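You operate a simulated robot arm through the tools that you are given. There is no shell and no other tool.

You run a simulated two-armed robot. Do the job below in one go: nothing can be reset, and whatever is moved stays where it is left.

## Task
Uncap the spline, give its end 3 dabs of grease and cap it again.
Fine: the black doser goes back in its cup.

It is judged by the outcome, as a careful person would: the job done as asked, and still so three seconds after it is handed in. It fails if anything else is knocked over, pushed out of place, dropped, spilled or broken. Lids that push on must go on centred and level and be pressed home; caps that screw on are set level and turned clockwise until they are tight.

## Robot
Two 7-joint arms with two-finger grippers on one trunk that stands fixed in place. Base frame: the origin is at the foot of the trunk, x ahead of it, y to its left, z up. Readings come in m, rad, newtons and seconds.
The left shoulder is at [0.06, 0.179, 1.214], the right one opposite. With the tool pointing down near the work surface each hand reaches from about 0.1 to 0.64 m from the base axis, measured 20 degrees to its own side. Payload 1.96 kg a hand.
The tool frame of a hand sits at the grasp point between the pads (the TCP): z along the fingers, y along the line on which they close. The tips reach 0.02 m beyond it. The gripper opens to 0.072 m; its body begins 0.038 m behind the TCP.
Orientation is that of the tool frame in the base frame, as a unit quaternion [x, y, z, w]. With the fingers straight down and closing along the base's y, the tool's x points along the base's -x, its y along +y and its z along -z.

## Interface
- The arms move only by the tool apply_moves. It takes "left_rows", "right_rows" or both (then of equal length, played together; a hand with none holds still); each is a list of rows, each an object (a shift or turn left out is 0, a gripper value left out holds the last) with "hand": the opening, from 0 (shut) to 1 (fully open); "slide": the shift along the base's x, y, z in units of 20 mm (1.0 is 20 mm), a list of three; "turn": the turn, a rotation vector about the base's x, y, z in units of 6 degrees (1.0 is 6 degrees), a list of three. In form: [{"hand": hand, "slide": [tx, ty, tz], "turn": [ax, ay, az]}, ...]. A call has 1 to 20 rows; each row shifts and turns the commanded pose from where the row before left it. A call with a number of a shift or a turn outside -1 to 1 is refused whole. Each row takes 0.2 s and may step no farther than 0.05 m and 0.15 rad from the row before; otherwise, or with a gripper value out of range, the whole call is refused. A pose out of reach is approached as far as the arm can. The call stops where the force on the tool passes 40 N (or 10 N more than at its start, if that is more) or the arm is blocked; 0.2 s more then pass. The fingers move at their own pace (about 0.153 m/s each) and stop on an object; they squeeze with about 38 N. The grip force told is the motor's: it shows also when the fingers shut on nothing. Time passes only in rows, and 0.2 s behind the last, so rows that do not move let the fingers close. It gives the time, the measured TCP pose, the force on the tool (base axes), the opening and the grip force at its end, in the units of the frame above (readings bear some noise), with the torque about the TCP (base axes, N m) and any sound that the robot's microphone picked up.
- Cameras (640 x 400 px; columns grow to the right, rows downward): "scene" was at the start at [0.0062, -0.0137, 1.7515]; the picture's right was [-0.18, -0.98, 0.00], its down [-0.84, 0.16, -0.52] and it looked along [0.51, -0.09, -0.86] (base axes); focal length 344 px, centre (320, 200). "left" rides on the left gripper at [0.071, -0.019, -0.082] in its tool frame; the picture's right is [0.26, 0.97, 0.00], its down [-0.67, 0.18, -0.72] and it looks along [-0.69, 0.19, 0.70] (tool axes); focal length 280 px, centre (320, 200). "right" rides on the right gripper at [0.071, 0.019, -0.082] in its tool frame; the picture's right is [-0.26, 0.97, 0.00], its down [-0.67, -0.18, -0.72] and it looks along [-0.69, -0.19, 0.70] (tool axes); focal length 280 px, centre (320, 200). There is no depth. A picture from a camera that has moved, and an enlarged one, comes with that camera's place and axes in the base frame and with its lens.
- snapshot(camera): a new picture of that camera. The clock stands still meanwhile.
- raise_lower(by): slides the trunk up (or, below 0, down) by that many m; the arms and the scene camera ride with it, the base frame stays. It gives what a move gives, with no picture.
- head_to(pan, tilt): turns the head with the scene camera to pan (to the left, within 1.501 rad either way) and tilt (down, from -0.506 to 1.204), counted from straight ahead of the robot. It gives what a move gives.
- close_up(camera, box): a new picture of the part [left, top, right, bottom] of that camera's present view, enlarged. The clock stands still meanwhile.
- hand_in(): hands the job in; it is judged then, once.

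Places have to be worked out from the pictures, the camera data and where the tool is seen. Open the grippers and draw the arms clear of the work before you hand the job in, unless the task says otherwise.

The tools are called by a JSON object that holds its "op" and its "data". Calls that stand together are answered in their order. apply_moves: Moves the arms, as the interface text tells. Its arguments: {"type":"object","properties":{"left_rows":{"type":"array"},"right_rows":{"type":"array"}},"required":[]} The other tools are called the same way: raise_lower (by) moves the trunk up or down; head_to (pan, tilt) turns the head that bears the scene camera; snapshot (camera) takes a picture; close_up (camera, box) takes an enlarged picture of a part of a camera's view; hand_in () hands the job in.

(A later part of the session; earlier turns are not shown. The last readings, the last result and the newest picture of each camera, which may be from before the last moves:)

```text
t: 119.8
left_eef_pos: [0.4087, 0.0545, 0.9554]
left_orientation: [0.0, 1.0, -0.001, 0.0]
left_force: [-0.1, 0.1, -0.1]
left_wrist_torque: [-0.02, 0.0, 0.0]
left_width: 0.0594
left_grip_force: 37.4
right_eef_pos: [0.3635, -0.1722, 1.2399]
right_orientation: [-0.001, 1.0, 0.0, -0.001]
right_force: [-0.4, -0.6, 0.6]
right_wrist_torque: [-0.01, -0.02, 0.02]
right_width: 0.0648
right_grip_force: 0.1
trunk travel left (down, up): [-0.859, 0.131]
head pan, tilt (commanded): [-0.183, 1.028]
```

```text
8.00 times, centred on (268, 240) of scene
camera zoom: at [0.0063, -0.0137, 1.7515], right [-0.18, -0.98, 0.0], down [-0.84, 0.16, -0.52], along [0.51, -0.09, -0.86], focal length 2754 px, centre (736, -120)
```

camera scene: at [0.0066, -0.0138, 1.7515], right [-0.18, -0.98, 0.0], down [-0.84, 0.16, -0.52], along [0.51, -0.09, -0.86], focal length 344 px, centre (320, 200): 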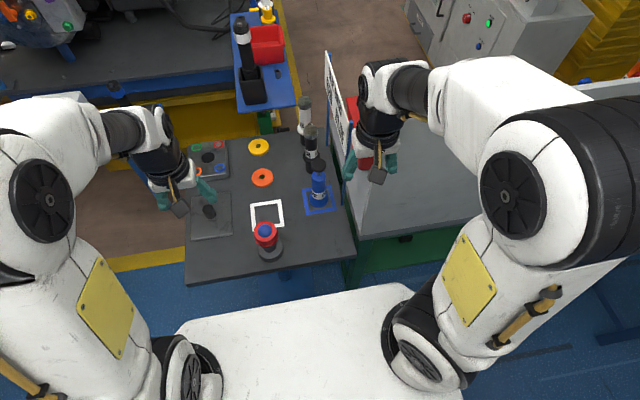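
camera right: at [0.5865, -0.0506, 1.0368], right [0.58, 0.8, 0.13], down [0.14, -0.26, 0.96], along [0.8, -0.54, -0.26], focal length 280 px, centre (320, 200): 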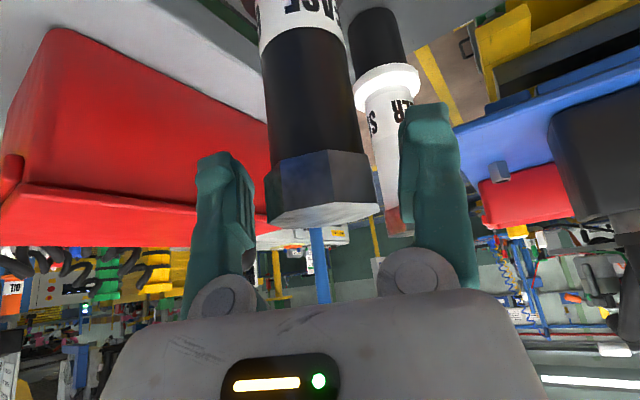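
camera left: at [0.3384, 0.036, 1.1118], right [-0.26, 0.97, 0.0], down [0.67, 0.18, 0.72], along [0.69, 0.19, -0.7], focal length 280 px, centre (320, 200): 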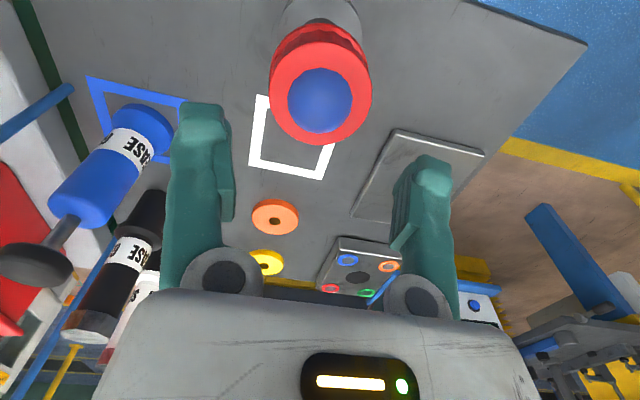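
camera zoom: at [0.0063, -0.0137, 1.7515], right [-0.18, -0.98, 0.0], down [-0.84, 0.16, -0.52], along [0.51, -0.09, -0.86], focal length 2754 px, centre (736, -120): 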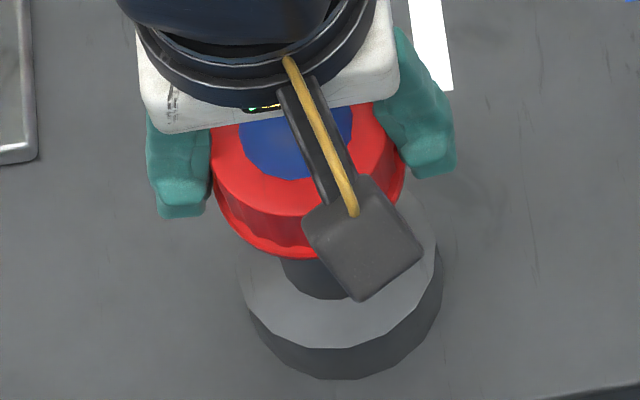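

Gripped without disturbing it. Now I lift 3 mm, shift +1.0 mm in x, lower again and release gently.

{"op": "apply_moves", "data": {"left_rows": [{"slide": [0, 0, 0.15]}, {}, {"slide": [0.05, 0, 0]}, {}, {"slide": [0, 0, -0.08]}, {"slide": [0, 0, -0.07]}, {}]}}

{"op": "apply_moves", "data": {"left_rows": [{"slide": [0, 0, -0.02]}, {}]}}

```text
t: 121.4
left_eef_pos: [0.4105, 0.0554, 0.9554]
left_orientation: [0.0, 1.0, 0.0, 0.0]
left_force: [-0.7, 0.3, -0.4]
left_wrist_torque: [0.01, -0.01, 0.0]
left_width: 0.0594
left_grip_force: 38.1
right_eef_pos: [0.3637, -0.1719, 1.2405]
right_orientation: [0.0, 1.0, 0.0, 0.0]
right_force: [1.0, 0.2, -0.3]
right_wrist_torque: [0.03, -0.01, -0.03]
right_width: 0.0647
right_grip_force: 0.1
trunk travel left (down, up): [-0.859, 0.131]
head pan, tilt (commanded): [-0.183, 1.028]
```

```text
t: 122.0
left_eef_pos: [0.4105, 0.0554, 0.9565]
left_orientation: [0.0, 1.0, -0.001, 0.0]
left_force: [1.0, 0.8, 2.6]
left_wrist_torque: [0.0, 0.02, 0.01]
left_width: 0.0593
left_grip_force: 38.2
right_eef_pos: [0.3639, -0.1705, 1.2412]
right_orientation: [0.0, 1.0, 0.0, 0.0]
right_force: [-0.6, -0.3, -0.1]
right_wrist_torque: [0.0, -0.01, 0.02]
right_width: 0.0647
right_grip_force: 0.0
trunk travel left (down, up): [-0.859, 0.131]
head pan, tilt (commanded): [-0.183, 1.028]
```

Light contact (2.6 N). I open and check the lean.

{"op": "apply_moves", "data": {"left_rows": [{"hand": 1}, {}, {}, {}]}}

{"op": "close_up", "data": {"camera": "scene", "box": [244, 215, 292, 265]}}

```text
t: 123.0
left_eef_pos: [0.4116, 0.055, 0.9574]
left_orientation: [0.0, 1.0, 0.0, 0.0]
left_force: [-0.5, 0.0, -0.1]
left_wrist_torque: [-0.01, 0.01, 0.05]
left_width: 0.072
left_grip_force: 0.1
right_eef_pos: [0.3629, -0.1718, 1.2403]
right_orientation: [0.0, 1.0, 0.0, 0.0]
right_force: [0.4, -0.5, 0.2]
right_wrist_torque: [0.01, -0.02, -0.01]
right_width: 0.0648
right_grip_force: 0.1
trunk travel left (down, up): [-0.859, 0.131]
head pan, tilt (commanded): [-0.183, 1.028]
```

```text
8.00 times, centred on (268, 240) of scene
camera zoom: at [0.0062, -0.0137, 1.7515], right [-0.18, -0.98, 0.0], down [-0.84, 0.16, -0.52], along [0.51, -0.09, -0.86], focal length 2754 px, centre (736, -120)
```

zoom: 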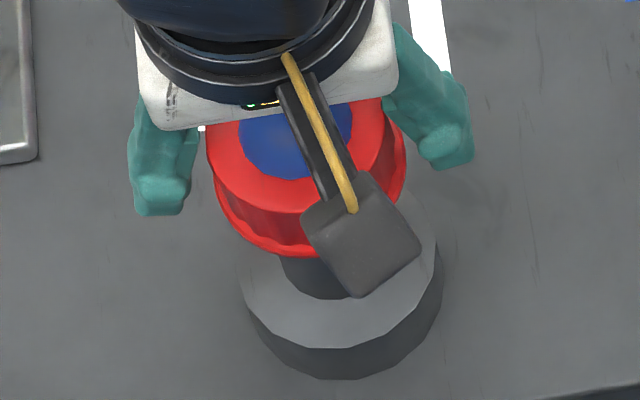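

The lean did not change with the 1 mm shift, so simple off-centring isn't the cause. I raise the hand and take the side view again, closer and lower, to see what the cap is resting on.

{"op": "apply_moves", "data": {"left_rows": [{"slide": [0, 0, 0.5]}, {"slide": [0, 0, 1]}, {"slide": [0, 0, 1]}, {"slide": [0, 0, 1]}, {"slide": [0, 0, 1]}, {"slide": [0.1, 0.9, 0.3], "turn": [0, 0, -1]}, {"slide": [0.1, 0.9, 0.3], "turn": [0, 0, -1]}, {"slide": [0.1, 0.9, 0.3], "turn": [0, 0, -1]}, {"slide": [0.1, 0.9, 0.3], "turn": [0, 0, -1]}, {"slide": [0.1, 0.9, 0.3], "turn": [0, 0, -1]}, {"slide": [0.1, 0.9, 0], "turn": [0, 0, -1]}, {"slide": [0.1, 0.9, 0], "turn": [0, 0, -1]}, {"slide": [0.1, 0.9, 0], "turn": [0, 0, -1]}, {"slide": [0.1, 0.9, 0], "turn": [0, 0, -1]}, {"slide": [0.1, 0.9, 0], "turn": [0, 0, -1]}, {}]}}

{"op": "apply_moves", "data": {"left_rows": [{"turn": [0, 0, -1]}, {"turn": [0, 0, -1]}, {"turn": [0, 0, -1]}, {"turn": [0, 0, -1]}, {"turn": [0, 0, -1]}, {"turn": [-1, 0, 0], "slide": [0, 0.3, -0.8]}, {"turn": [-1, 0, 0], "slide": [0, 0.3, -0.8]}, {"turn": [-1, 0, 0], "slide": [0, 0.3, -0.8]}, {"turn": [-1, 0, 0], "slide": [0, 0.3, -0.8]}, {"turn": [-1, 0, 0], "slide": [0, 0.3, -0.8]}, {"turn": [-1, 0, 0], "slide": [0, 0, -0.5]}, {"turn": [-1, 0, 0], "slide": [0, 0, -0.5]}, {}]}}

{"op": "snapshot", "data": {"camera": "left"}}

```text
t: 126.4
left_eef_pos: [0.4311, 0.2354, 1.0751]
left_orientation: [0.501, 0.865, 0.0, 0.0]
left_force: [0.0, -0.4, 0.0]
left_wrist_torque: [-0.04, -0.03, -0.01]
left_width: 0.0723
left_grip_force: 0.2
right_eef_pos: [0.3624, -0.1726, 1.2398]
right_orientation: [-0.001, 1.0, 0.0, 0.001]
right_force: [0.5, -1.0, 0.0]
right_wrist_torque: [0.01, 0.02, -0.01]
right_width: 0.0648
right_grip_force: 0.0
trunk travel left (down, up): [-0.859, 0.131]
head pan, tilt (commanded): [-0.183, 1.028]
```

```text
t: 129.2
left_eef_pos: [0.4298, 0.2648, 0.9755]
left_orientation: [0.66, 0.659, -0.255, 0.254]
left_force: [0.5, 0.2, -0.6]
left_wrist_torque: [0.0, 0.03, 0.0]
left_width: 0.0722
left_grip_force: 0.1
right_eef_pos: [0.363, -0.1723, 1.241]
right_orientation: [0.0, 1.0, 0.0, 0.0]
right_force: [-0.8, 0.0, 0.1]
right_wrist_torque: [0.02, -0.01, -0.02]
right_width: 0.0649
right_grip_force: 0.0
trunk travel left (down, up): [-0.859, 0.131]
head pan, tilt (commanded): [-0.183, 1.028]
```

```text
taken
camera left: at [0.4111, 0.373, 0.9899], right [0.97, 0.19, -0.17], down [0.18, -0.02, 0.98], along [0.19, -0.98, -0.06], focal length 280 px, centre (320, 200)
```

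left: 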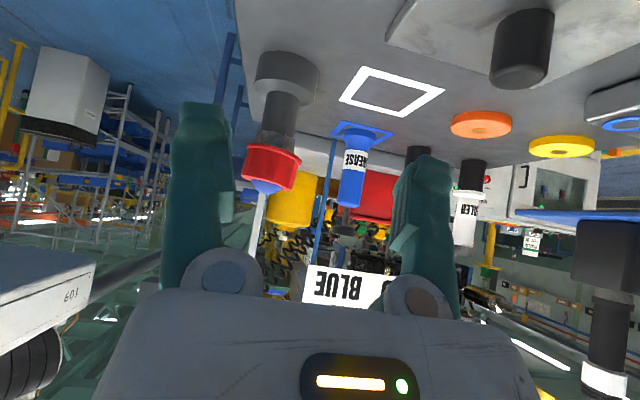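

{"op": "close_up", "data": {"camera": "left", "box": [236, 100, 316, 200]}}

{"op": "close_up", "data": {"camera": "left", "box": [236, 40, 336, 200]}}

```text
4.00 times, centred on (276, 150) of left
camera zoom: at [0.4111, 0.373, 0.9899], right [0.97, 0.19, -0.17], down [0.18, -0.02, 0.98], along [0.19, -0.98, -0.06], focal length 1122 px, centre (496, 400)
```

zoom: 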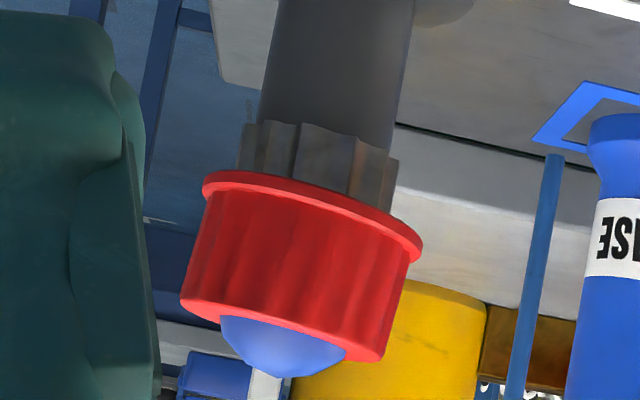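

```text
2.50 times, centred on (286, 120) of left
camera zoom: at [0.4111, 0.373, 0.9899], right [0.97, 0.19, -0.17], down [0.18, -0.02, 0.98], along [0.19, -0.98, -0.06], focal length 701 px, centre (405, 400)
```

zoom: 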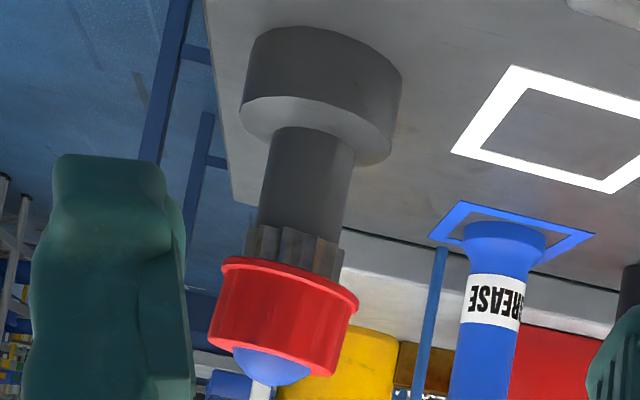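

The side view is clear: the cap leans about 4°, near side low, as if balanced on the grease hump at the centre and tipping to the near edge. I'll go back, regrip it, and set it down shifted another +1 mm in x to see whether the balance changes.

{"op": "apply_moves", "data": {"left_rows": [{"turn": [1, 0, 0], "slide": [0, 0, 0.5]}, {"turn": [1, 0, 0], "slide": [0, 0, 0.5]}, {"turn": [1, 0, 0], "slide": [0, -0.3, 0.8]}, {"turn": [1, 0, 0], "slide": [0, -0.3, 0.8]}, {"turn": [1, 0, 0], "slide": [0, -0.3, 0.8]}, {"turn": [1, 0, 0], "slide": [0, -0.3, 0.8]}, {"turn": [1, 0, 0], "slide": [0, -0.3, 0.8]}, {"turn": [0, 0, 1]}, {"turn": [0, 0, 1]}, {"turn": [0, 0, 1]}, {"turn": [0, 0, 1]}, {"turn": [0, 0, 1]}, {}]}}

{"op": "apply_moves", "data": {"left_rows": [{"turn": [0, 0, 1], "slide": [-0.1, -0.9, 0]}, {"turn": [0, 0, 1], "slide": [-0.1, -0.9, 0]}, {"turn": [0, 0, 1], "slide": [-0.1, -0.9, 0]}, {"turn": [0, 0, 1], "slide": [-0.1, -0.9, 0]}, {"turn": [0, 0, 1], "slide": [-0.1, -0.9, 0]}, {"turn": [0, 0, 1], "slide": [-0.1, -0.9, -0.3]}, {"turn": [0, 0, 1], "slide": [-0.1, -0.9, -0.3]}, {"turn": [0, 0, 1], "slide": [-0.1, -0.9, -0.3]}, {"turn": [0, 0, 1], "slide": [-0.1, -0.9, -0.3]}, {"turn": [0, 0, 1], "slide": [-0.1, -0.9, -0.3]}, {}, {"slide": [0, 0, -0.9]}, {"slide": [0, 0, -0.9]}, {"slide": [0, 0, -0.9]}, {"slide": [0, 0, -0.9]}, {"slide": [0, 0, -0.5]}, {"slide": [0, 0, -0.4]}, {}]}}

{"op": "close_up", "data": {"camera": "scene", "box": [244, 215, 292, 265]}}

```text
t: 132.0
left_eef_pos: [0.4312, 0.2356, 1.0755]
left_orientation: [0.499, 0.866, 0.0, 0.0]
left_force: [-0.6, -0.2, -0.6]
left_wrist_torque: [0.04, 0.0, -0.02]
left_width: 0.0718
left_grip_force: 0.1
right_eef_pos: [0.3621, -0.1722, 1.2402]
right_orientation: [0.0, 1.0, 0.0, 0.0]
right_force: [-0.2, 0.0, -0.2]
right_wrist_torque: [-0.03, 0.0, 0.01]
right_width: 0.0649
right_grip_force: 0.1
trunk travel left (down, up): [-0.859, 0.131]
head pan, tilt (commanded): [-0.183, 1.028]
```

```text
t: 135.8
left_eef_pos: [0.4104, 0.0552, 0.9559]
left_orientation: [0.0, 1.0, -0.001, 0.0]
left_force: [0.0, 0.1, 0.0]
left_wrist_torque: [0.0, -0.01, 0.01]
left_width: 0.0721
left_grip_force: 0.1
right_eef_pos: [0.3631, -0.1727, 1.241]
right_orientation: [0.0, 1.0, 0.0, 0.0]
right_force: [0.5, 1.0, 0.0]
right_wrist_torque: [-0.01, 0.0, -0.04]
right_width: 0.0646
right_grip_force: 0.1
trunk travel left (down, up): [-0.859, 0.131]
head pan, tilt (commanded): [-0.183, 1.028]
```

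```text
8.00 times, centred on (268, 240) of scene
camera zoom: at [0.0063, -0.0137, 1.7515], right [-0.18, -0.98, 0.0], down [-0.84, 0.16, -0.52], along [0.51, -0.09, -0.86], focal length 2754 px, centre (736, -120)
```

zoom: 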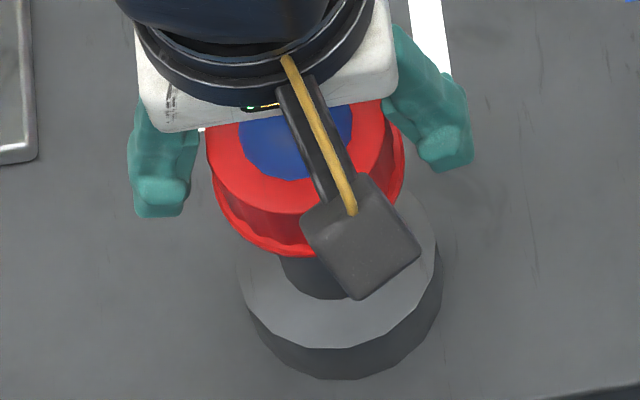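

I grip the cap, lift it 4 mm, shift +1 mm in x and rotate the hand +4° about y to level the cap, then set it down.

{"op": "apply_moves", "data": {"left_rows": [{"hand": 0}, {}, {}, {"slide": [0, 0, 0.2]}, {"slide": [0.05, 0, 0], "turn": [0, 0.667, 0]}, {}, {"slide": [0, 0, -0.1]}, {"slide": [0, 0, -0.1]}, {}]}}

{"op": "close_up", "data": {"camera": "scene", "box": [244, 215, 292, 265]}}

```text
t: 137.8
left_eef_pos: [0.4114, 0.0541, 0.957]
left_orientation: [0.0, 0.999, 0.0, -0.036]
left_force: [-0.4, 0.3, -0.2]
left_wrist_torque: [0.0, -0.02, 0.0]
left_width: 0.0595
left_grip_force: 38.6
right_eef_pos: [0.3636, -0.1722, 1.2396]
right_orientation: [-0.001, 1.0, 0.001, -0.001]
right_force: [0.2, 0.3, -0.6]
right_wrist_torque: [0.0, 0.01, 0.0]
right_width: 0.0649
right_grip_force: 0.0
trunk travel left (down, up): [-0.859, 0.131]
head pan, tilt (commanded): [-0.183, 1.028]
```

```text
8.00 times, centred on (268, 240) of scene
camera zoom: at [0.0061, -0.0137, 1.7515], right [-0.18, -0.98, 0.0], down [-0.84, 0.16, -0.52], along [0.51, -0.09, -0.86], focal length 2754 px, centre (736, -120)
```

zoom: 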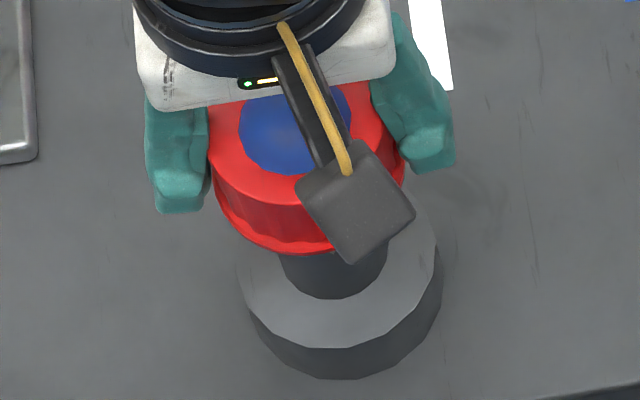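

Held, the cap is nearly level now (near wall 49 px). It isn't touching yet; I lower by small steps to contact.

{"op": "apply_moves", "data": {"left_rows": [{"slide": [0, 0, -0.03]}, {}]}}

{"op": "apply_moves", "data": {"left_rows": [{"slide": [0, 0, -0.03]}, {}]}}

{"op": "apply_moves", "data": {"left_rows": [{"slide": [0, 0, -0.03]}, {}]}}

```text
t: 138.4
left_eef_pos: [0.411, 0.055, 0.9558]
left_orientation: [0.0, 0.999, 0.0, -0.035]
left_force: [0.3, 1.4, 1.5]
left_wrist_torque: [0.01, 0.0, -0.01]
left_width: 0.0595
left_grip_force: 38.3
right_eef_pos: [0.3628, -0.1726, 1.2401]
right_orientation: [0.0, 1.0, 0.0, 0.0]
right_force: [1.0, 0.5, 0.1]
right_wrist_torque: [-0.01, 0.0, 0.01]
right_width: 0.0651
right_grip_force: 0.1
trunk travel left (down, up): [-0.859, 0.131]
head pan, tilt (commanded): [-0.183, 1.028]
```

```text
t: 139.0
left_eef_pos: [0.4117, 0.0547, 0.9543]
left_orientation: [0.0, 0.999, 0.001, -0.033]
left_force: [0.4, 0.4, 10.0]
left_wrist_torque: [0.02, -0.01, 0.0]
left_width: 0.0595
left_grip_force: 38.2
right_eef_pos: [0.3635, -0.1728, 1.2406]
right_orientation: [0.0, 1.0, 0.0, 0.0]
right_force: [0.1, -0.7, 0.8]
right_wrist_torque: [0.0, 0.0, -0.01]
right_width: 0.0649
right_grip_force: 0.1
trunk travel left (down, up): [-0.859, 0.131]
head pan, tilt (commanded): [-0.183, 1.028]
```

```text
t: 139.6
left_eef_pos: [0.411, 0.0556, 0.9551]
left_orientation: [0.0, 0.999, -0.001, -0.034]
left_force: [2.5, 1.1, 19.1]
left_wrist_torque: [-0.04, 0.08, -0.03]
left_width: 0.0593
left_grip_force: 37.8
right_eef_pos: [0.3611, -0.1724, 1.241]
right_orientation: [0.0, 1.0, -0.001, 0.0]
right_force: [0.3, -1.0, 0.0]
right_wrist_torque: [0.01, -0.01, 0.0]
right_width: 0.0648
right_grip_force: 0.0
trunk travel left (down, up): [-0.859, 0.131]
head pan, tilt (commanded): [-0.183, 1.028]
```

Contact at the same height, 19 N. I ease off to near zero and open, then look.

{"op": "apply_moves", "data": {"left_rows": [{"slide": [0, 0, 0.06]}, {}, {"hand": 1}, {}, {}, {}]}}

{"op": "close_up", "data": {"camera": "scene", "box": [244, 215, 292, 265]}}

```text
t: 141.0
left_eef_pos: [0.4122, 0.0548, 0.9551]
left_orientation: [0.0, 0.999, 0.0, -0.035]
left_force: [1.1, -0.1, 0.0]
left_wrist_torque: [-0.02, 0.0, 0.01]
left_width: 0.0721
left_grip_force: 0.0
right_eef_pos: [0.3636, -0.1708, 1.2405]
right_orientation: [0.0, 1.0, 0.0, 0.0]
right_force: [-0.7, -0.4, 0.2]
right_wrist_torque: [0.0, 0.01, -0.01]
right_width: 0.0647
right_grip_force: 0.1
trunk travel left (down, up): [-0.859, 0.131]
head pan, tilt (commanded): [-0.183, 1.028]
```

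```text
8.00 times, centred on (268, 240) of scene
camera zoom: at [0.0063, -0.0137, 1.7515], right [-0.18, -0.98, 0.0], down [-0.84, 0.16, -0.52], along [0.51, -0.09, -0.86], focal length 2754 px, centre (736, -120)
```

zoom: 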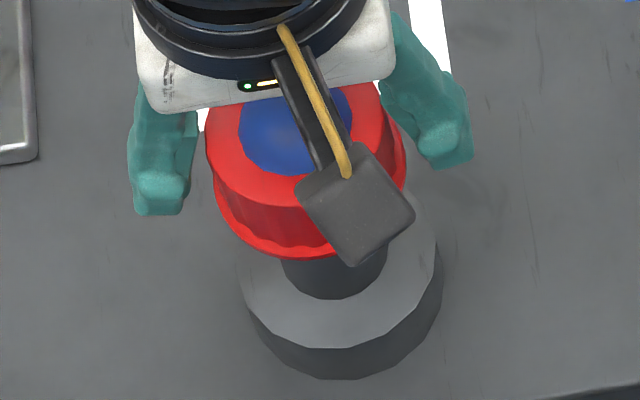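

Now the near wall shows 53 px against 51 originally, and face and lip lie at the original pixels, so the cap stands level. I raise the hand straight up and look again unobstructed.

{"op": "apply_moves", "data": {"left_rows": [{"slide": [0, 0, 0.2]}, {"slide": [0, 0, 0.4]}, {"slide": [0, 0, 0.8]}, {"slide": [0, 0, 1]}, {"slide": [0, 0, 1]}, {"slide": [0, 0, 1], "turn": [0, -0.667, 0]}, {"slide": [0, 0.8, 0.6]}, {"slide": [0, 1, 0]}, {"slide": [0, 1, 0]}, {"slide": [0, 1, 0]}, {}]}}

{"op": "close_up", "data": {"camera": "scene", "box": [244, 215, 292, 265]}}

{"op": "close_up", "data": {"camera": "scene", "box": [252, 215, 284, 250]}}

```text
t: 143.4
left_eef_pos: [0.4112, 0.1324, 1.0554]
left_orientation: [-0.001, 1.0, 0.0, 0.001]
left_force: [0.9, -0.2, 0.2]
left_wrist_torque: [0.0, 0.0, -0.05]
left_width: 0.0721
left_grip_force: 0.1
right_eef_pos: [0.3637, -0.1731, 1.2415]
right_orientation: [0.0, 1.0, 0.0, 0.0]
right_force: [-0.9, 0.5, 0.9]
right_wrist_torque: [-0.01, 0.0, 0.0]
right_width: 0.0649
right_grip_force: 0.0
trunk travel left (down, up): [-0.859, 0.131]
head pan, tilt (commanded): [-0.183, 1.028]
```

```text
8.00 times, centred on (268, 240) of scene
camera zoom: at [0.0064, -0.0141, 1.7515], right [-0.18, -0.98, 0.0], down [-0.84, 0.16, -0.52], along [0.51, -0.09, -0.86], focal length 2754 px, centre (736, -120)
```

zoom: 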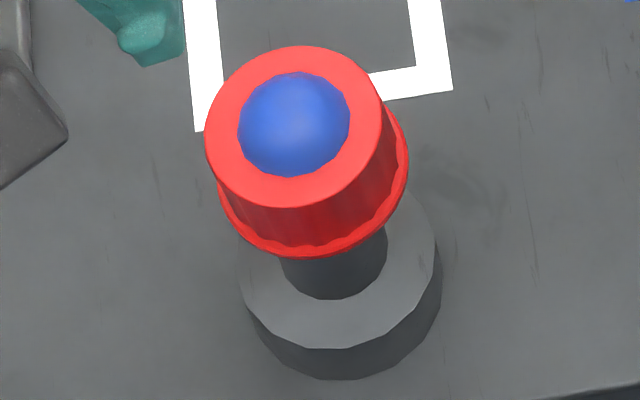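

```text
11.43 times, centred on (268, 232) of scene
camera zoom: at [0.0064, -0.0141, 1.7515], right [-0.18, -0.98, 0.0], down [-0.84, 0.16, -0.52], along [0.51, -0.09, -0.86], focal length 3934 px, centre (914, -171)
```

zoom: 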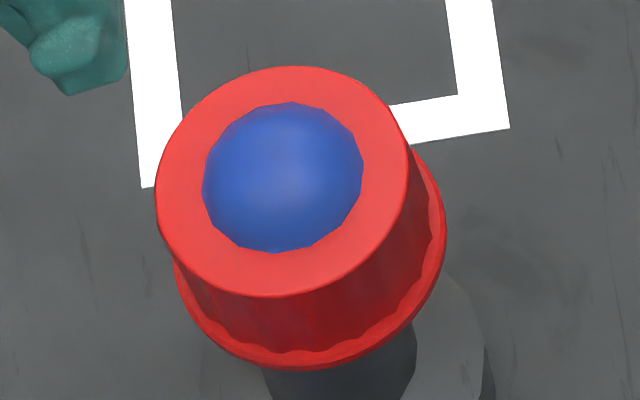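

Pitch is now right (face 45–207, lip 258, as originally), but the lip stands 7 px to the side of the face: the cap now leans ~4° sideways toward +y. So it balances on a small central bump and tips toward the heavier side; the remaining offset is in y (about +1 mm). I go back, regrip (which levels it in y), lift, shift −1 mm in y and set down.

{"op": "apply_moves", "data": {"left_rows": [{"slide": [0, -1, 0]}, {"slide": [0, -1, 0]}, {"slide": [0, -1, 0]}, {"slide": [0, -0.8, 0]}, {}, {"slide": [0, 0, -1]}, {"slide": [0, 0, -1]}, {"slide": [0, 0, -1]}, {"slide": [0, 0, -1]}, {"slide": [0, 0, -0.5]}, {"slide": [0, 0, -0.47]}, {}]}}

{"op": "apply_moves", "data": {"left_rows": [{"hand": 0}, {}, {}, {"slide": [0, 0, 0.2]}, {}, {"slide": [0, -0.05, 0]}, {}, {"slide": [0, 0, -0.1]}, {"slide": [0, 0, -0.1]}, {}]}}

{"op": "close_up", "data": {"camera": "scene", "box": [244, 215, 292, 265]}}

```text
t: 146.0
left_eef_pos: [0.4115, 0.0559, 0.9558]
left_orientation: [0.0, 1.0, 0.001, 0.0]
left_force: [-0.1, -0.2, 0.1]
left_wrist_torque: [0.0, 0.01, -0.02]
left_width: 0.0721
left_grip_force: 0.0
right_eef_pos: [0.3631, -0.1718, 1.241]
right_orientation: [0.0, 1.0, 0.0, 0.0]
right_force: [-0.1, -0.4, -0.3]
right_wrist_torque: [0.01, -0.04, -0.04]
right_width: 0.0647
right_grip_force: 0.1
trunk travel left (down, up): [-0.859, 0.131]
head pan, tilt (commanded): [-0.183, 1.028]
```

```text
t: 148.2
left_eef_pos: [0.4099, 0.0542, 0.9563]
left_orientation: [-0.001, 1.0, 0.0, 0.0]
left_force: [-0.6, 0.1, 0.9]
left_wrist_torque: [0.03, 0.0, 0.0]
left_width: 0.0596
left_grip_force: 37.7
right_eef_pos: [0.3633, -0.1718, 1.2396]
right_orientation: [0.0, 1.0, 0.0, 0.001]
right_force: [0.6, 0.4, 0.4]
right_wrist_torque: [-0.02, 0.02, 0.01]
right_width: 0.0648
right_grip_force: 0.0
trunk travel left (down, up): [-0.859, 0.131]
head pan, tilt (commanded): [-0.183, 1.028]
```

```text
8.00 times, centred on (268, 240) of scene
camera zoom: at [0.0061, -0.0137, 1.7515], right [-0.18, -0.98, 0.0], down [-0.84, 0.16, -0.52], along [0.51, -0.09, -0.86], focal length 2754 px, centre (736, -120)
```

zoom: 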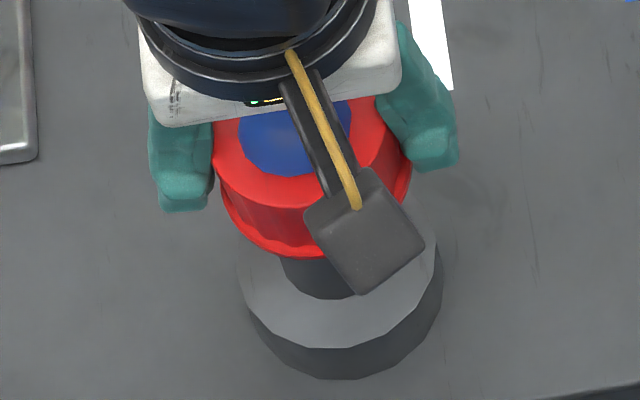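

Held level and shifted. I lower to a light contact, then release and look.

{"op": "apply_moves", "data": {"left_rows": [{"slide": [0, 0, -0.03]}, {}]}}

{"op": "apply_moves", "data": {"left_rows": [{"slide": [0, 0, -0.03]}, {}]}}

```text
t: 148.8
left_eef_pos: [0.4122, 0.053, 0.9553]
left_orientation: [0.0, 1.0, 0.0, 0.001]
left_force: [1.1, -0.1, 8.7]
left_wrist_torque: [0.03, 0.0, -0.01]
left_width: 0.0595
left_grip_force: 38.1
right_eef_pos: [0.3625, -0.1719, 1.2411]
right_orientation: [0.0, 1.0, 0.0, 0.0]
right_force: [-0.2, 0.2, 0.0]
right_wrist_torque: [0.0, 0.02, -0.01]
right_width: 0.0647
right_grip_force: 0.0
trunk travel left (down, up): [-0.859, 0.131]
head pan, tilt (commanded): [-0.183, 1.028]
```

```text
t: 149.4
left_eef_pos: [0.4115, 0.0537, 0.9548]
left_orientation: [0.0, 1.0, 0.0, 0.001]
left_force: [2.9, 1.3, 18.7]
left_wrist_torque: [0.0, 0.04, 0.0]
left_width: 0.0596
left_grip_force: 38.2
right_eef_pos: [0.3611, -0.1715, 1.2419]
right_orientation: [0.001, 1.0, 0.0, -0.001]
right_force: [0.3, -0.2, 0.9]
right_wrist_torque: [0.01, 0.03, 0.03]
right_width: 0.0646
right_grip_force: 0.0
trunk travel left (down, up): [-0.859, 0.131]
head pan, tilt (commanded): [-0.183, 1.028]
```

{"op": "apply_moves", "data": {"left_rows": [{"slide": [0, 0, 0.06]}, {}, {"hand": 1}, {}, {}, {}]}}

{"op": "close_up", "data": {"camera": "scene", "box": [244, 215, 292, 265]}}

{"op": "apply_moves", "data": {"left_rows": [{"slide": [0, 0, 0.2]}, {"slide": [0, 0, 0.4]}, {"slide": [0, 0, 0.8]}, {"slide": [0, 0, 1]}, {"slide": [0, 0, 1]}, {"slide": [0, 0, 1]}, {"slide": [0, 0.8, 0.6]}, {"slide": [0, 1, 0]}, {"slide": [0, 1, 0]}, {"slide": [0, 1, 0]}, {}]}}

{"op": "close_up", "data": {"camera": "scene", "box": [244, 215, 292, 265]}}

```text
t: 150.8
left_eef_pos: [0.4115, 0.0536, 0.9564]
left_orientation: [0.0, 1.0, -0.001, 0.0]
left_force: [-0.3, 0.7, -0.4]
left_wrist_torque: [0.06, 0.0, 0.01]
left_width: 0.0719
left_grip_force: 0.1
right_eef_pos: [0.364, -0.1707, 1.2414]
right_orientation: [0.0, 1.0, 0.0, 0.001]
right_force: [0.4, -0.3, 0.7]
right_wrist_torque: [-0.02, -0.01, 0.01]
right_width: 0.0646
right_grip_force: 0.1
trunk travel left (down, up): [-0.859, 0.131]
head pan, tilt (commanded): [-0.183, 1.028]
```

```text
8.00 times, centred on (268, 240) of scene
camera zoom: at [0.0063, -0.0137, 1.7515], right [-0.18, -0.98, 0.0], down [-0.84, 0.16, -0.52], along [0.51, -0.09, -0.86], focal length 2754 px, centre (736, -120)
```

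zoom: 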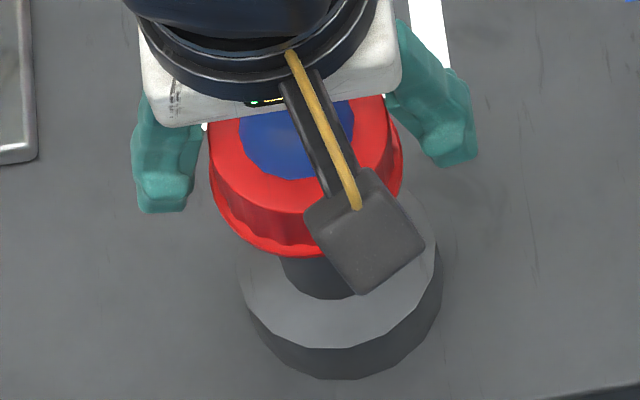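

```text
t: 153.2
left_eef_pos: [0.4103, 0.1313, 1.0555]
left_orientation: [0.0, 1.0, 0.0, 0.0]
left_force: [0.1, 0.8, 0.1]
left_wrist_torque: [-0.02, 0.01, -0.04]
left_width: 0.072
left_grip_force: 0.0
right_eef_pos: [0.3623, -0.1714, 1.2411]
right_orientation: [0.0, 1.0, 0.0, -0.001]
right_force: [-0.4, -0.7, 0.0]
right_wrist_torque: [-0.03, 0.01, -0.02]
right_width: 0.0647
right_grip_force: 0.0
trunk travel left (down, up): [-0.859, 0.131]
head pan, tilt (commanded): [-0.183, 1.028]
```

```text
8.00 times, centred on (268, 240) of scene
camera zoom: at [0.0063, -0.0141, 1.7515], right [-0.18, -0.98, 0.0], down [-0.84, 0.16, -0.52], along [0.51, -0.09, -0.86], focal length 2754 px, centre (736, -120)
```

zoom: 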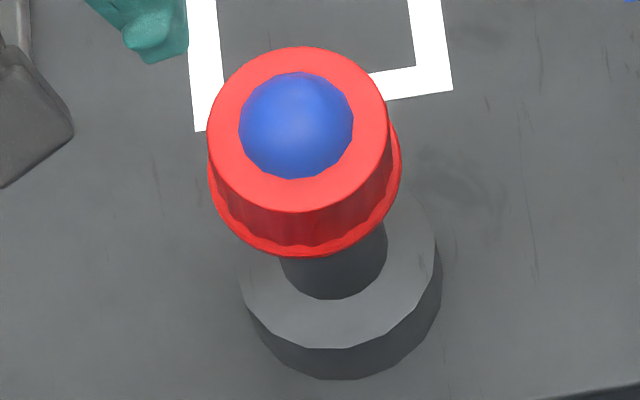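

The lean has turned toward −x/−y this time, same size (~4°): the cap always tips fully to the side it is off-centre, which points to a true centre about (+1…1.5 mm in x from where I first set it, y ≈ 0.0543) and perhaps a seat it only enters when centred. I go back, regrip at y = 0.0544, move x +0.3 mm, and press while watching the depth.

{"op": "apply_moves", "data": {"left_rows": [{"slide": [0, -1, 0]}, {"slide": [0, -1, 0]}, {"slide": [0, -1, 0]}, {"slide": [0, -0.77, 0]}, {}, {"slide": [0, 0, -1]}, {"slide": [0, 0, -1]}, {"slide": [0, 0, -1]}, {"slide": [0, 0, -1]}, {"slide": [0, 0, -0.5]}, {"slide": [0, 0, -0.5]}, {}, {"hand": 0}, {}, {}, {}]}}

{"op": "apply_moves", "data": {"left_rows": [{"slide": [0, 0, 0.15]}, {}, {"slide": [0.015, 0, 0], "turn": [0, 0.4, 0]}, {}, {"slide": [0, 0, -0.1]}, {"slide": [0, 0, -0.05]}, {}]}}

{"op": "close_up", "data": {"camera": "scene", "box": [244, 215, 292, 265]}}

```text
t: 156.6
left_eef_pos: [0.4109, 0.0548, 0.9553]
left_orientation: [0.0, 1.0, 0.0, 0.001]
left_force: [0.7, 0.4, 0.5]
left_wrist_torque: [0.0, -0.02, -0.03]
left_width: 0.0597
left_grip_force: 38.1
right_eef_pos: [0.363, -0.172, 1.2408]
right_orientation: [0.0, 1.0, 0.0, 0.0]
right_force: [0.0, 0.4, 0.6]
right_wrist_torque: [-0.01, 0.01, 0.03]
right_width: 0.0649
right_grip_force: 0.0
trunk travel left (down, up): [-0.859, 0.131]
head pan, tilt (commanded): [-0.183, 1.028]
```

```text
t: 158.2
left_eef_pos: [0.4129, 0.0555, 0.9558]
left_orientation: [-0.001, 1.0, 0.0, -0.02]
left_force: [0.2, 0.4, 0.5]
left_wrist_torque: [-0.02, 0.03, 0.0]
left_width: 0.0596
left_grip_force: 37.8
right_eef_pos: [0.363, -0.1727, 1.2407]
right_orientation: [0.0, 1.0, 0.001, -0.001]
right_force: [0.4, 0.7, -0.7]
right_wrist_torque: [0.0, -0.04, -0.04]
right_width: 0.0648
right_grip_force: 0.1
trunk travel left (down, up): [-0.859, 0.131]
head pan, tilt (commanded): [-0.183, 1.028]
```

```text
8.00 times, centred on (268, 240) of scene
camera zoom: at [0.0061, -0.0137, 1.7515], right [-0.18, -0.98, 0.0], down [-0.84, 0.16, -0.52], along [0.51, -0.09, -0.86], focal length 2754 px, centre (736, -120)
```

zoom: 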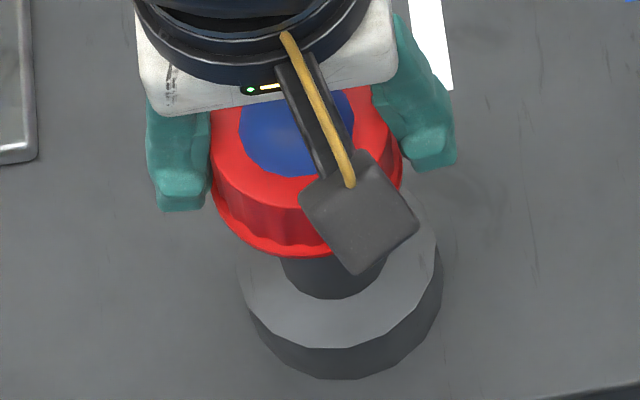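

Held level and near the estimated centre. I press to about 10 N and then make small ±0.4 mm moves in x and y to let it find its seat.

{"op": "apply_moves", "data": {"left_rows": [{"slide": [0, 0, -0.03]}, {"slide": [0, 0, -0.02]}, {}]}}

{"op": "apply_moves", "data": {"left_rows": [{"slide": [0.02, 0, 0]}, {"slide": [0.02, 0, 0]}, {}]}}

{"op": "apply_moves", "data": {"left_rows": [{"slide": [0.02, 0, 0]}, {"slide": [0.02, 0, 0]}, {}]}}

{"op": "apply_moves", "data": {"left_rows": [{"slide": [-0.04, 0.02, 0]}, {"slide": [-0.02, 0.02, 0]}, {}]}}

{"op": "apply_moves", "data": {"left_rows": [{"slide": [0, -0.04, 0]}, {"slide": [0, -0.04, 0]}, {}]}}

```text
t: 159.0
left_eef_pos: [0.4114, 0.0542, 0.9553]
left_orientation: [0.001, 1.0, 0.0, -0.02]
left_force: [1.7, 0.7, 11.0]
left_wrist_torque: [0.01, 0.06, -0.02]
left_width: 0.0594
left_grip_force: 37.9
right_eef_pos: [0.3628, -0.1721, 1.2401]
right_orientation: [-0.001, 1.0, 0.0, 0.001]
right_force: [-0.1, -0.9, 0.0]
right_wrist_torque: [0.0, 0.0, 0.0]
right_width: 0.0649
right_grip_force: 0.1
trunk travel left (down, up): [-0.859, 0.131]
head pan, tilt (commanded): [-0.183, 1.028]
```

```text
t: 159.8
left_eef_pos: [0.4113, 0.0545, 0.9559]
left_orientation: [0.0, 1.0, 0.0, -0.021]
left_force: [-0.3, -0.1, 12.0]
left_wrist_torque: [0.01, 0.02, 0.02]
left_width: 0.0596
left_grip_force: 38.0
right_eef_pos: [0.3605, -0.1718, 1.2407]
right_orientation: [0.0, 1.0, 0.0, 0.001]
right_force: [-0.6, 0.0, -0.4]
right_wrist_torque: [0.0, 0.01, 0.0]
right_width: 0.0648
right_grip_force: 0.0
trunk travel left (down, up): [-0.859, 0.131]
head pan, tilt (commanded): [-0.183, 1.028]
```

```text
t: 160.6
left_eef_pos: [0.4116, 0.0548, 0.9552]
left_orientation: [0.0, 1.0, 0.001, -0.021]
left_force: [-2.2, -0.9, 9.3]
left_wrist_torque: [0.02, 0.02, -0.02]
left_width: 0.0595
left_grip_force: 38.3
right_eef_pos: [0.3617, -0.173, 1.2413]
right_orientation: [0.0, 1.0, 0.0, 0.001]
right_force: [-0.2, 0.6, 0.4]
right_wrist_torque: [0.01, 0.01, 0.03]
right_width: 0.065
right_grip_force: 0.1
trunk travel left (down, up): [-0.859, 0.131]
head pan, tilt (commanded): [-0.183, 1.028]
```

```text
t: 161.4
left_eef_pos: [0.4124, 0.0543, 0.9563]
left_orientation: [0.0, 1.0, 0.0, -0.02]
left_force: [1.9, -3.7, 15.3]
left_wrist_torque: [0.04, 0.04, 0.02]
left_width: 0.0596
left_grip_force: 37.6
right_eef_pos: [0.3625, -0.1728, 1.2399]
right_orientation: [0.0, 1.0, 0.001, 0.0]
right_force: [1.4, -0.2, -0.3]
right_wrist_torque: [0.01, 0.04, -0.01]
right_width: 0.0649
right_grip_force: 0.1
trunk travel left (down, up): [-0.859, 0.131]
head pan, tilt (commanded): [-0.183, 1.028]
```

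```text
t: 162.2
left_eef_pos: [0.4118, 0.0554, 0.9551]
left_orientation: [0.0, 1.0, 0.0, -0.02]
left_force: [2.1, 3.1, 20.6]
left_wrist_torque: [0.0, 0.03, 0.01]
left_width: 0.0593
left_grip_force: 37.9
right_eef_pos: [0.3625, -0.1713, 1.2417]
right_orientation: [0.0, 1.0, 0.0, 0.001]
right_force: [0.3, 0.3, 0.0]
right_wrist_torque: [0.01, -0.01, 0.01]
right_width: 0.065
right_grip_force: 0.0
trunk travel left (down, up): [-0.859, 0.131]
head pan, tilt (commanded): [-0.183, 1.028]
```

The force changes little while sliding, so there's no obvious seat to find by feel. Before more trials I want to understand the fit: I lift the cap off, carry it aside, and turn its mouth toward the right wrist camera, which I also turn, to look inside; I also look at the spline end again.

{"op": "apply_moves", "data": {"left_rows": [{"slide": [0, 0, 0.3]}, {"slide": [0, 0, 0.7], "turn": [0, -0.4, 0]}, {"slide": [0, 0, 1]}, {"slide": [0, 0, 1]}, {"slide": [0, 0, 1]}, {"slide": [0, 0, 1]}, {"slide": [0, 1, 1], "turn": [0, 0, -1]}, {"slide": [0, 1, 1], "turn": [0, 0, -1]}, {"slide": [0, 1, 0.5], "turn": [0, 0, -1]}, {"slide": [0, 1, 0], "turn": [0, 0, -1]}, {"slide": [0, 0, 0], "turn": [0, 0, -1]}, {"turn": [0, 0, -1]}, {"turn": [0, 0, -1]}, {"turn": [0, 0, -1]}, {"turn": [0, 0, -1]}, {"turn": [0, 0, -1]}, {"turn": [0, 0, -1]}, {"turn": [0, 0, -1]}, {"turn": [0, 0, -1]}, {"turn": [0, 0, -1]}], "right_rows": [{}, {}, {}, {}, {}, {}, {"turn": [0, 0, 0.987]}, {"turn": [0, 0, 0.987]}, {"turn": [0, 0, 0.987]}, {"turn": [0, 0, 0.987]}, {"turn": [0, 0, 0.987]}, {"turn": [0, 0, 0.987]}, {"turn": [0, 0, 0.987]}, {"turn": [0, 0, 0.987]}, {"turn": [0, 0, 0.987]}, {"turn": [0, 0, 0.987]}, {"turn": [0, 0, 0.987]}, {"turn": [0, 0, 0.987]}, {"turn": [0, 0, 0.987]}, {}]}}

{"op": "close_up", "data": {"camera": "scene", "box": [244, 215, 292, 265]}}

{"op": "snapshot", "data": {"camera": "right"}}

```text
t: 166.4
left_eef_pos: [0.4134, 0.1334, 1.1055]
left_orientation: [0.67, 0.743, 0.001, 0.0]
left_force: [0.5, 0.3, -0.3]
left_wrist_torque: [0.01, -0.01, 0.02]
left_width: 0.0594
left_grip_force: 37.8
right_eef_pos: [0.3631, -0.172, 1.2405]
right_orientation: [-0.623, 0.783, 0.0, 0.0]
right_force: [0.1, 0.3, -0.4]
right_wrist_torque: [-0.04, 0.02, 0.03]
right_width: 0.0646
right_grip_force: 0.1
trunk travel left (down, up): [-0.859, 0.131]
head pan, tilt (commanded): [-0.183, 1.028]
```

```text
8.00 times, centred on (268, 240) of scene
camera zoom: at [0.0063, -0.0137, 1.7515], right [-0.18, -0.98, 0.0], down [-0.84, 0.16, -0.52], along [0.51, -0.09, -0.86], focal length 2754 px, centre (736, -120)
```

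zoom: 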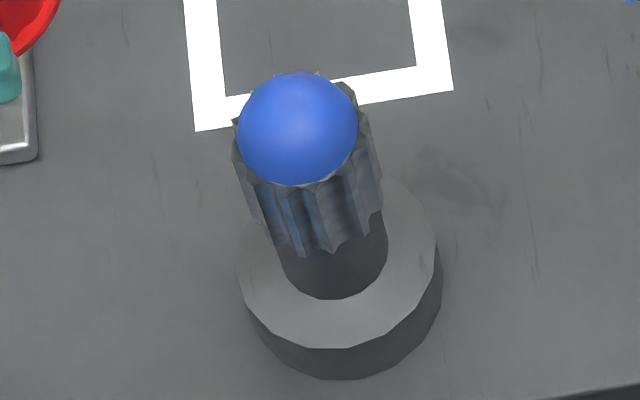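

```text
taken
camera right: at [0.3273, -0.2359, 1.3219], right [-0.88, 0.47, 0.0], down [0.33, 0.62, 0.72], along [0.34, 0.63, -0.7], focal length 280 px, centre (320, 200)
```

right: 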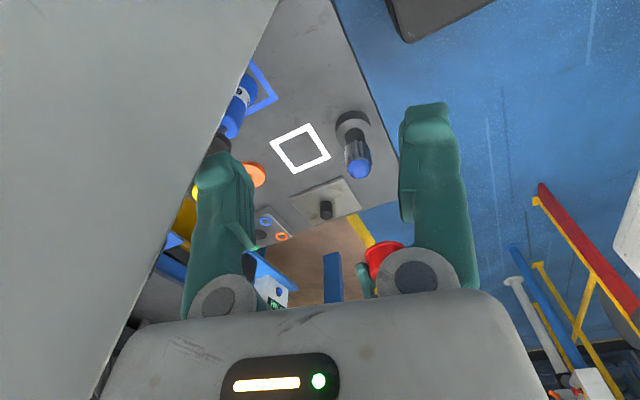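

The spline end with its grease looks unchanged. The cap is at the edge of the right camera's view; I tilt the right hand flatter and further round, and tilt the left hand so the cap's mouth faces it.

{"op": "apply_moves", "data": {"left_rows": [{"turn": [0, 0, -1]}, {"turn": [-1, 0, 0]}, {"turn": [-1, 0, 0]}, {"turn": [-1, 0, 0]}, {"turn": [-1, 0, 0]}, {"turn": [-1, 0, 0]}, {"turn": [-1, 0, 0]}, {"turn": [-1, 0, 0]}, {"turn": [-1, 0, 0]}, {"turn": [-1, 0, 0]}, {"turn": [-1, 0, 0]}, {"turn": [-1, 0, 0]}, {"turn": [-1, 0, 0]}, {}], "right_rows": [{"turn": [0, 0, 0.9]}, {"turn": [0, 0, 0.9]}, {"turn": [0.831, -0.031, 0]}, {"turn": [0.831, -0.031, 0]}, {"turn": [0.831, -0.031, 0]}, {"turn": [0.831, -0.031, 0]}, {}, {}, {}, {}, {}, {}, {}, {}]}}

{"op": "snapshot", "data": {"camera": "right"}}

```text
t: 167.5
left_eef_pos: [0.411, 0.1395, 1.1049]
left_orientation: [0.698, 0.697, -0.118, 0.119]
left_force: [-0.4, -1.1, -0.4]
left_wrist_torque: [0.01, -0.02, 0.04]
left_width: 0.0592
left_grip_force: 38.2
right_eef_pos: [0.3629, -0.1603, 1.2439]
right_orientation: [-0.698, 0.71, 0.064, 0.068]
right_force: [0.4, 39.8, 5.5]
right_wrist_torque: [-3.4, -0.15, 1.42]
right_width: 0.0647
right_grip_force: 0.0
trunk travel left (down, up): [-0.859, 0.131]
head pan, tilt (commanded): [-0.183, 1.028]
stopped in row 5 (right hand): the force on the tool passed its limit at 46 N (the readings are from after the stop); the commanded pose is now the measured one
```

```text
taken
camera right: at [0.3407, -0.2435, 1.3102], right [-0.96, 0.27, 0.04], down [0.19, 0.53, 0.83], along [0.2, 0.8, -0.56], focal length 280 px, centre (320, 200)
```

right: 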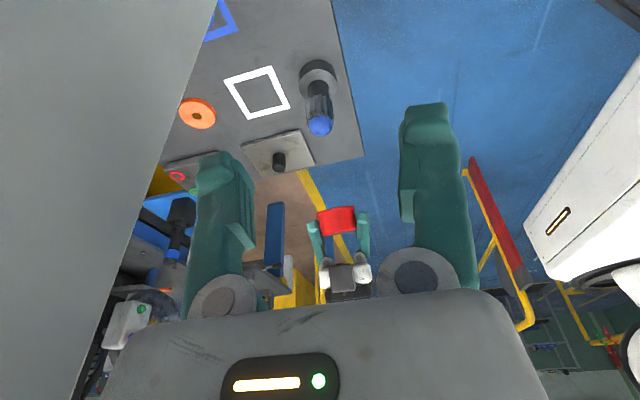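

The right hand's back touched something on its right (40 N toward +y) while tilting, and the move stopped. I immediately back the right hand off toward +y and undo its tilt.

{"op": "apply_moves", "data": {"right_rows": [{"slide": [0, 0.5, 0]}, {"slide": [0, 0.5, 0], "turn": [-0.831, 0.031, 0]}, {"turn": [-0.831, 0.031, 0]}, {}]}}

{"op": "snapshot", "data": {"camera": "scene"}}

{"op": "snapshot", "data": {"camera": "right"}}

```text
t: 168.5
left_eef_pos: [0.4126, 0.1328, 1.1047]
left_orientation: [0.698, 0.697, -0.116, 0.116]
left_force: [-0.3, -0.7, -0.3]
left_wrist_torque: [0.04, 0.01, 0.01]
left_width: 0.059
left_grip_force: 38.0
right_eef_pos: [0.3653, -0.1515, 1.241]
right_orientation: [-0.697, 0.717, 0.004, 0.006]
right_force: [0.0, -0.2, 0.9]
right_wrist_torque: [0.02, 0.01, -0.03]
right_width: 0.0649
right_grip_force: 0.1
trunk travel left (down, up): [-0.859, 0.131]
head pan, tilt (commanded): [-0.183, 1.028]
```

```text
taken
camera scene: at [0.0064, -0.0164, 1.7515], right [-0.18, -0.98, 0.0], down [-0.84, 0.16, -0.52], along [0.51, -0.09, -0.86], focal length 344 px, centre (320, 200)
```

scene: 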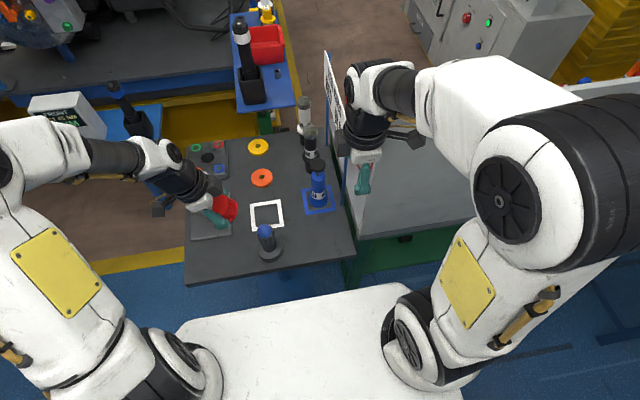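

```text
taken
camera right: at [0.3417, -0.2218, 1.3217], right [-0.96, 0.29, 0.0], down [0.2, 0.66, 0.73], along [0.21, 0.7, -0.69], focal length 280 px, centre (320, 200)
```

right: 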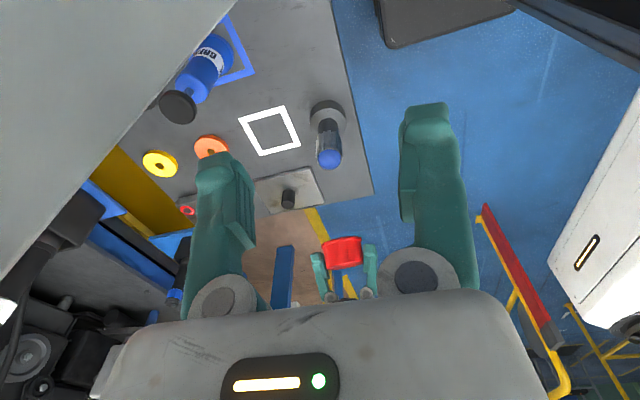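

The right hand is clear again with no force; the scene shows nothing displaced. I continue only with the left hand, tilting it so the cap's mouth faces the right camera.

{"op": "apply_moves", "data": {"left_rows": [{"turn": [-1, 0, 0]}, {"turn": [-1, 0, 0]}, {"turn": [-1, 0, 0]}, {"turn": [-1, 0, 0]}, {"turn": [-1, 0, 0]}, {"turn": [-1, 0, 0]}, {"turn": [-1, 0, 0]}, {"turn": [-1, 0, 0]}, {"turn": [-1, 0, 0]}, {"turn": [-1, 0, 0]}, {}]}}

{"op": "close_up", "data": {"camera": "right", "box": [300, 215, 390, 300]}}

{"op": "close_up", "data": {"camera": "right", "box": [325, 230, 365, 270]}}

```text
t: 170.9
left_eef_pos: [0.4129, 0.1336, 1.1048]
left_orientation: [0.556, 0.56, -0.432, 0.437]
left_force: [0.1, -0.1, -0.1]
left_wrist_torque: [-0.01, 0.0, 0.01]
left_width: 0.0591
left_grip_force: 37.4
left hand out of reach, approached as far as the arm can: row 10
right_eef_pos: [0.3639, -0.1491, 1.2429]
right_orientation: [-0.697, 0.718, 0.006, 0.006]
right_force: [0.1, 0.4, -0.5]
right_wrist_torque: [0.0, -0.04, -0.02]
right_width: 0.0648
right_grip_force: 0.0
trunk travel left (down, up): [-0.859, 0.131]
head pan, tilt (commanded): [-0.183, 1.028]
```

```text
4.71 times, centred on (345, 258) of right
camera zoom: at [0.3415, -0.2199, 1.322], right [-0.96, 0.29, 0.0], down [0.2, 0.66, 0.73], along [0.21, 0.7, -0.69], focal length 1320 px, centre (202, -71)
```

zoom: 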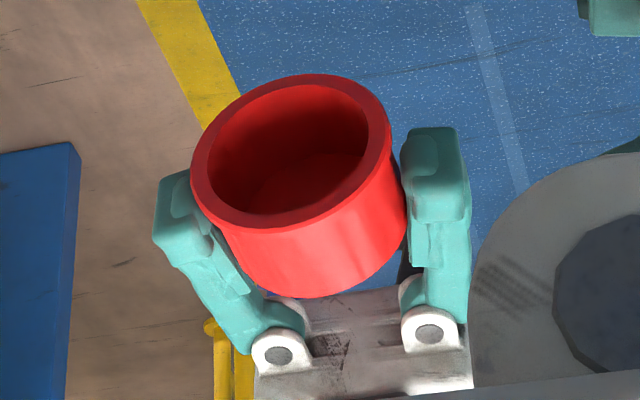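

```text
10.00 times, centred on (345, 250) of right
camera zoom: at [0.3415, -0.2199, 1.322], right [-0.96, 0.29, 0.0], down [0.2, 0.66, 0.73], along [0.21, 0.7, -0.69], focal length 2804 px, centre (70, -300)
```

zoom: 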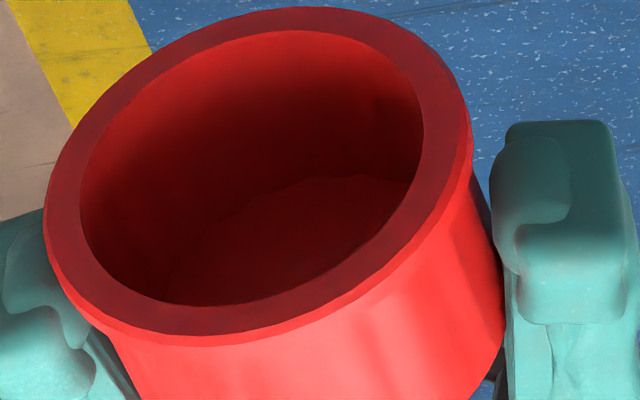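

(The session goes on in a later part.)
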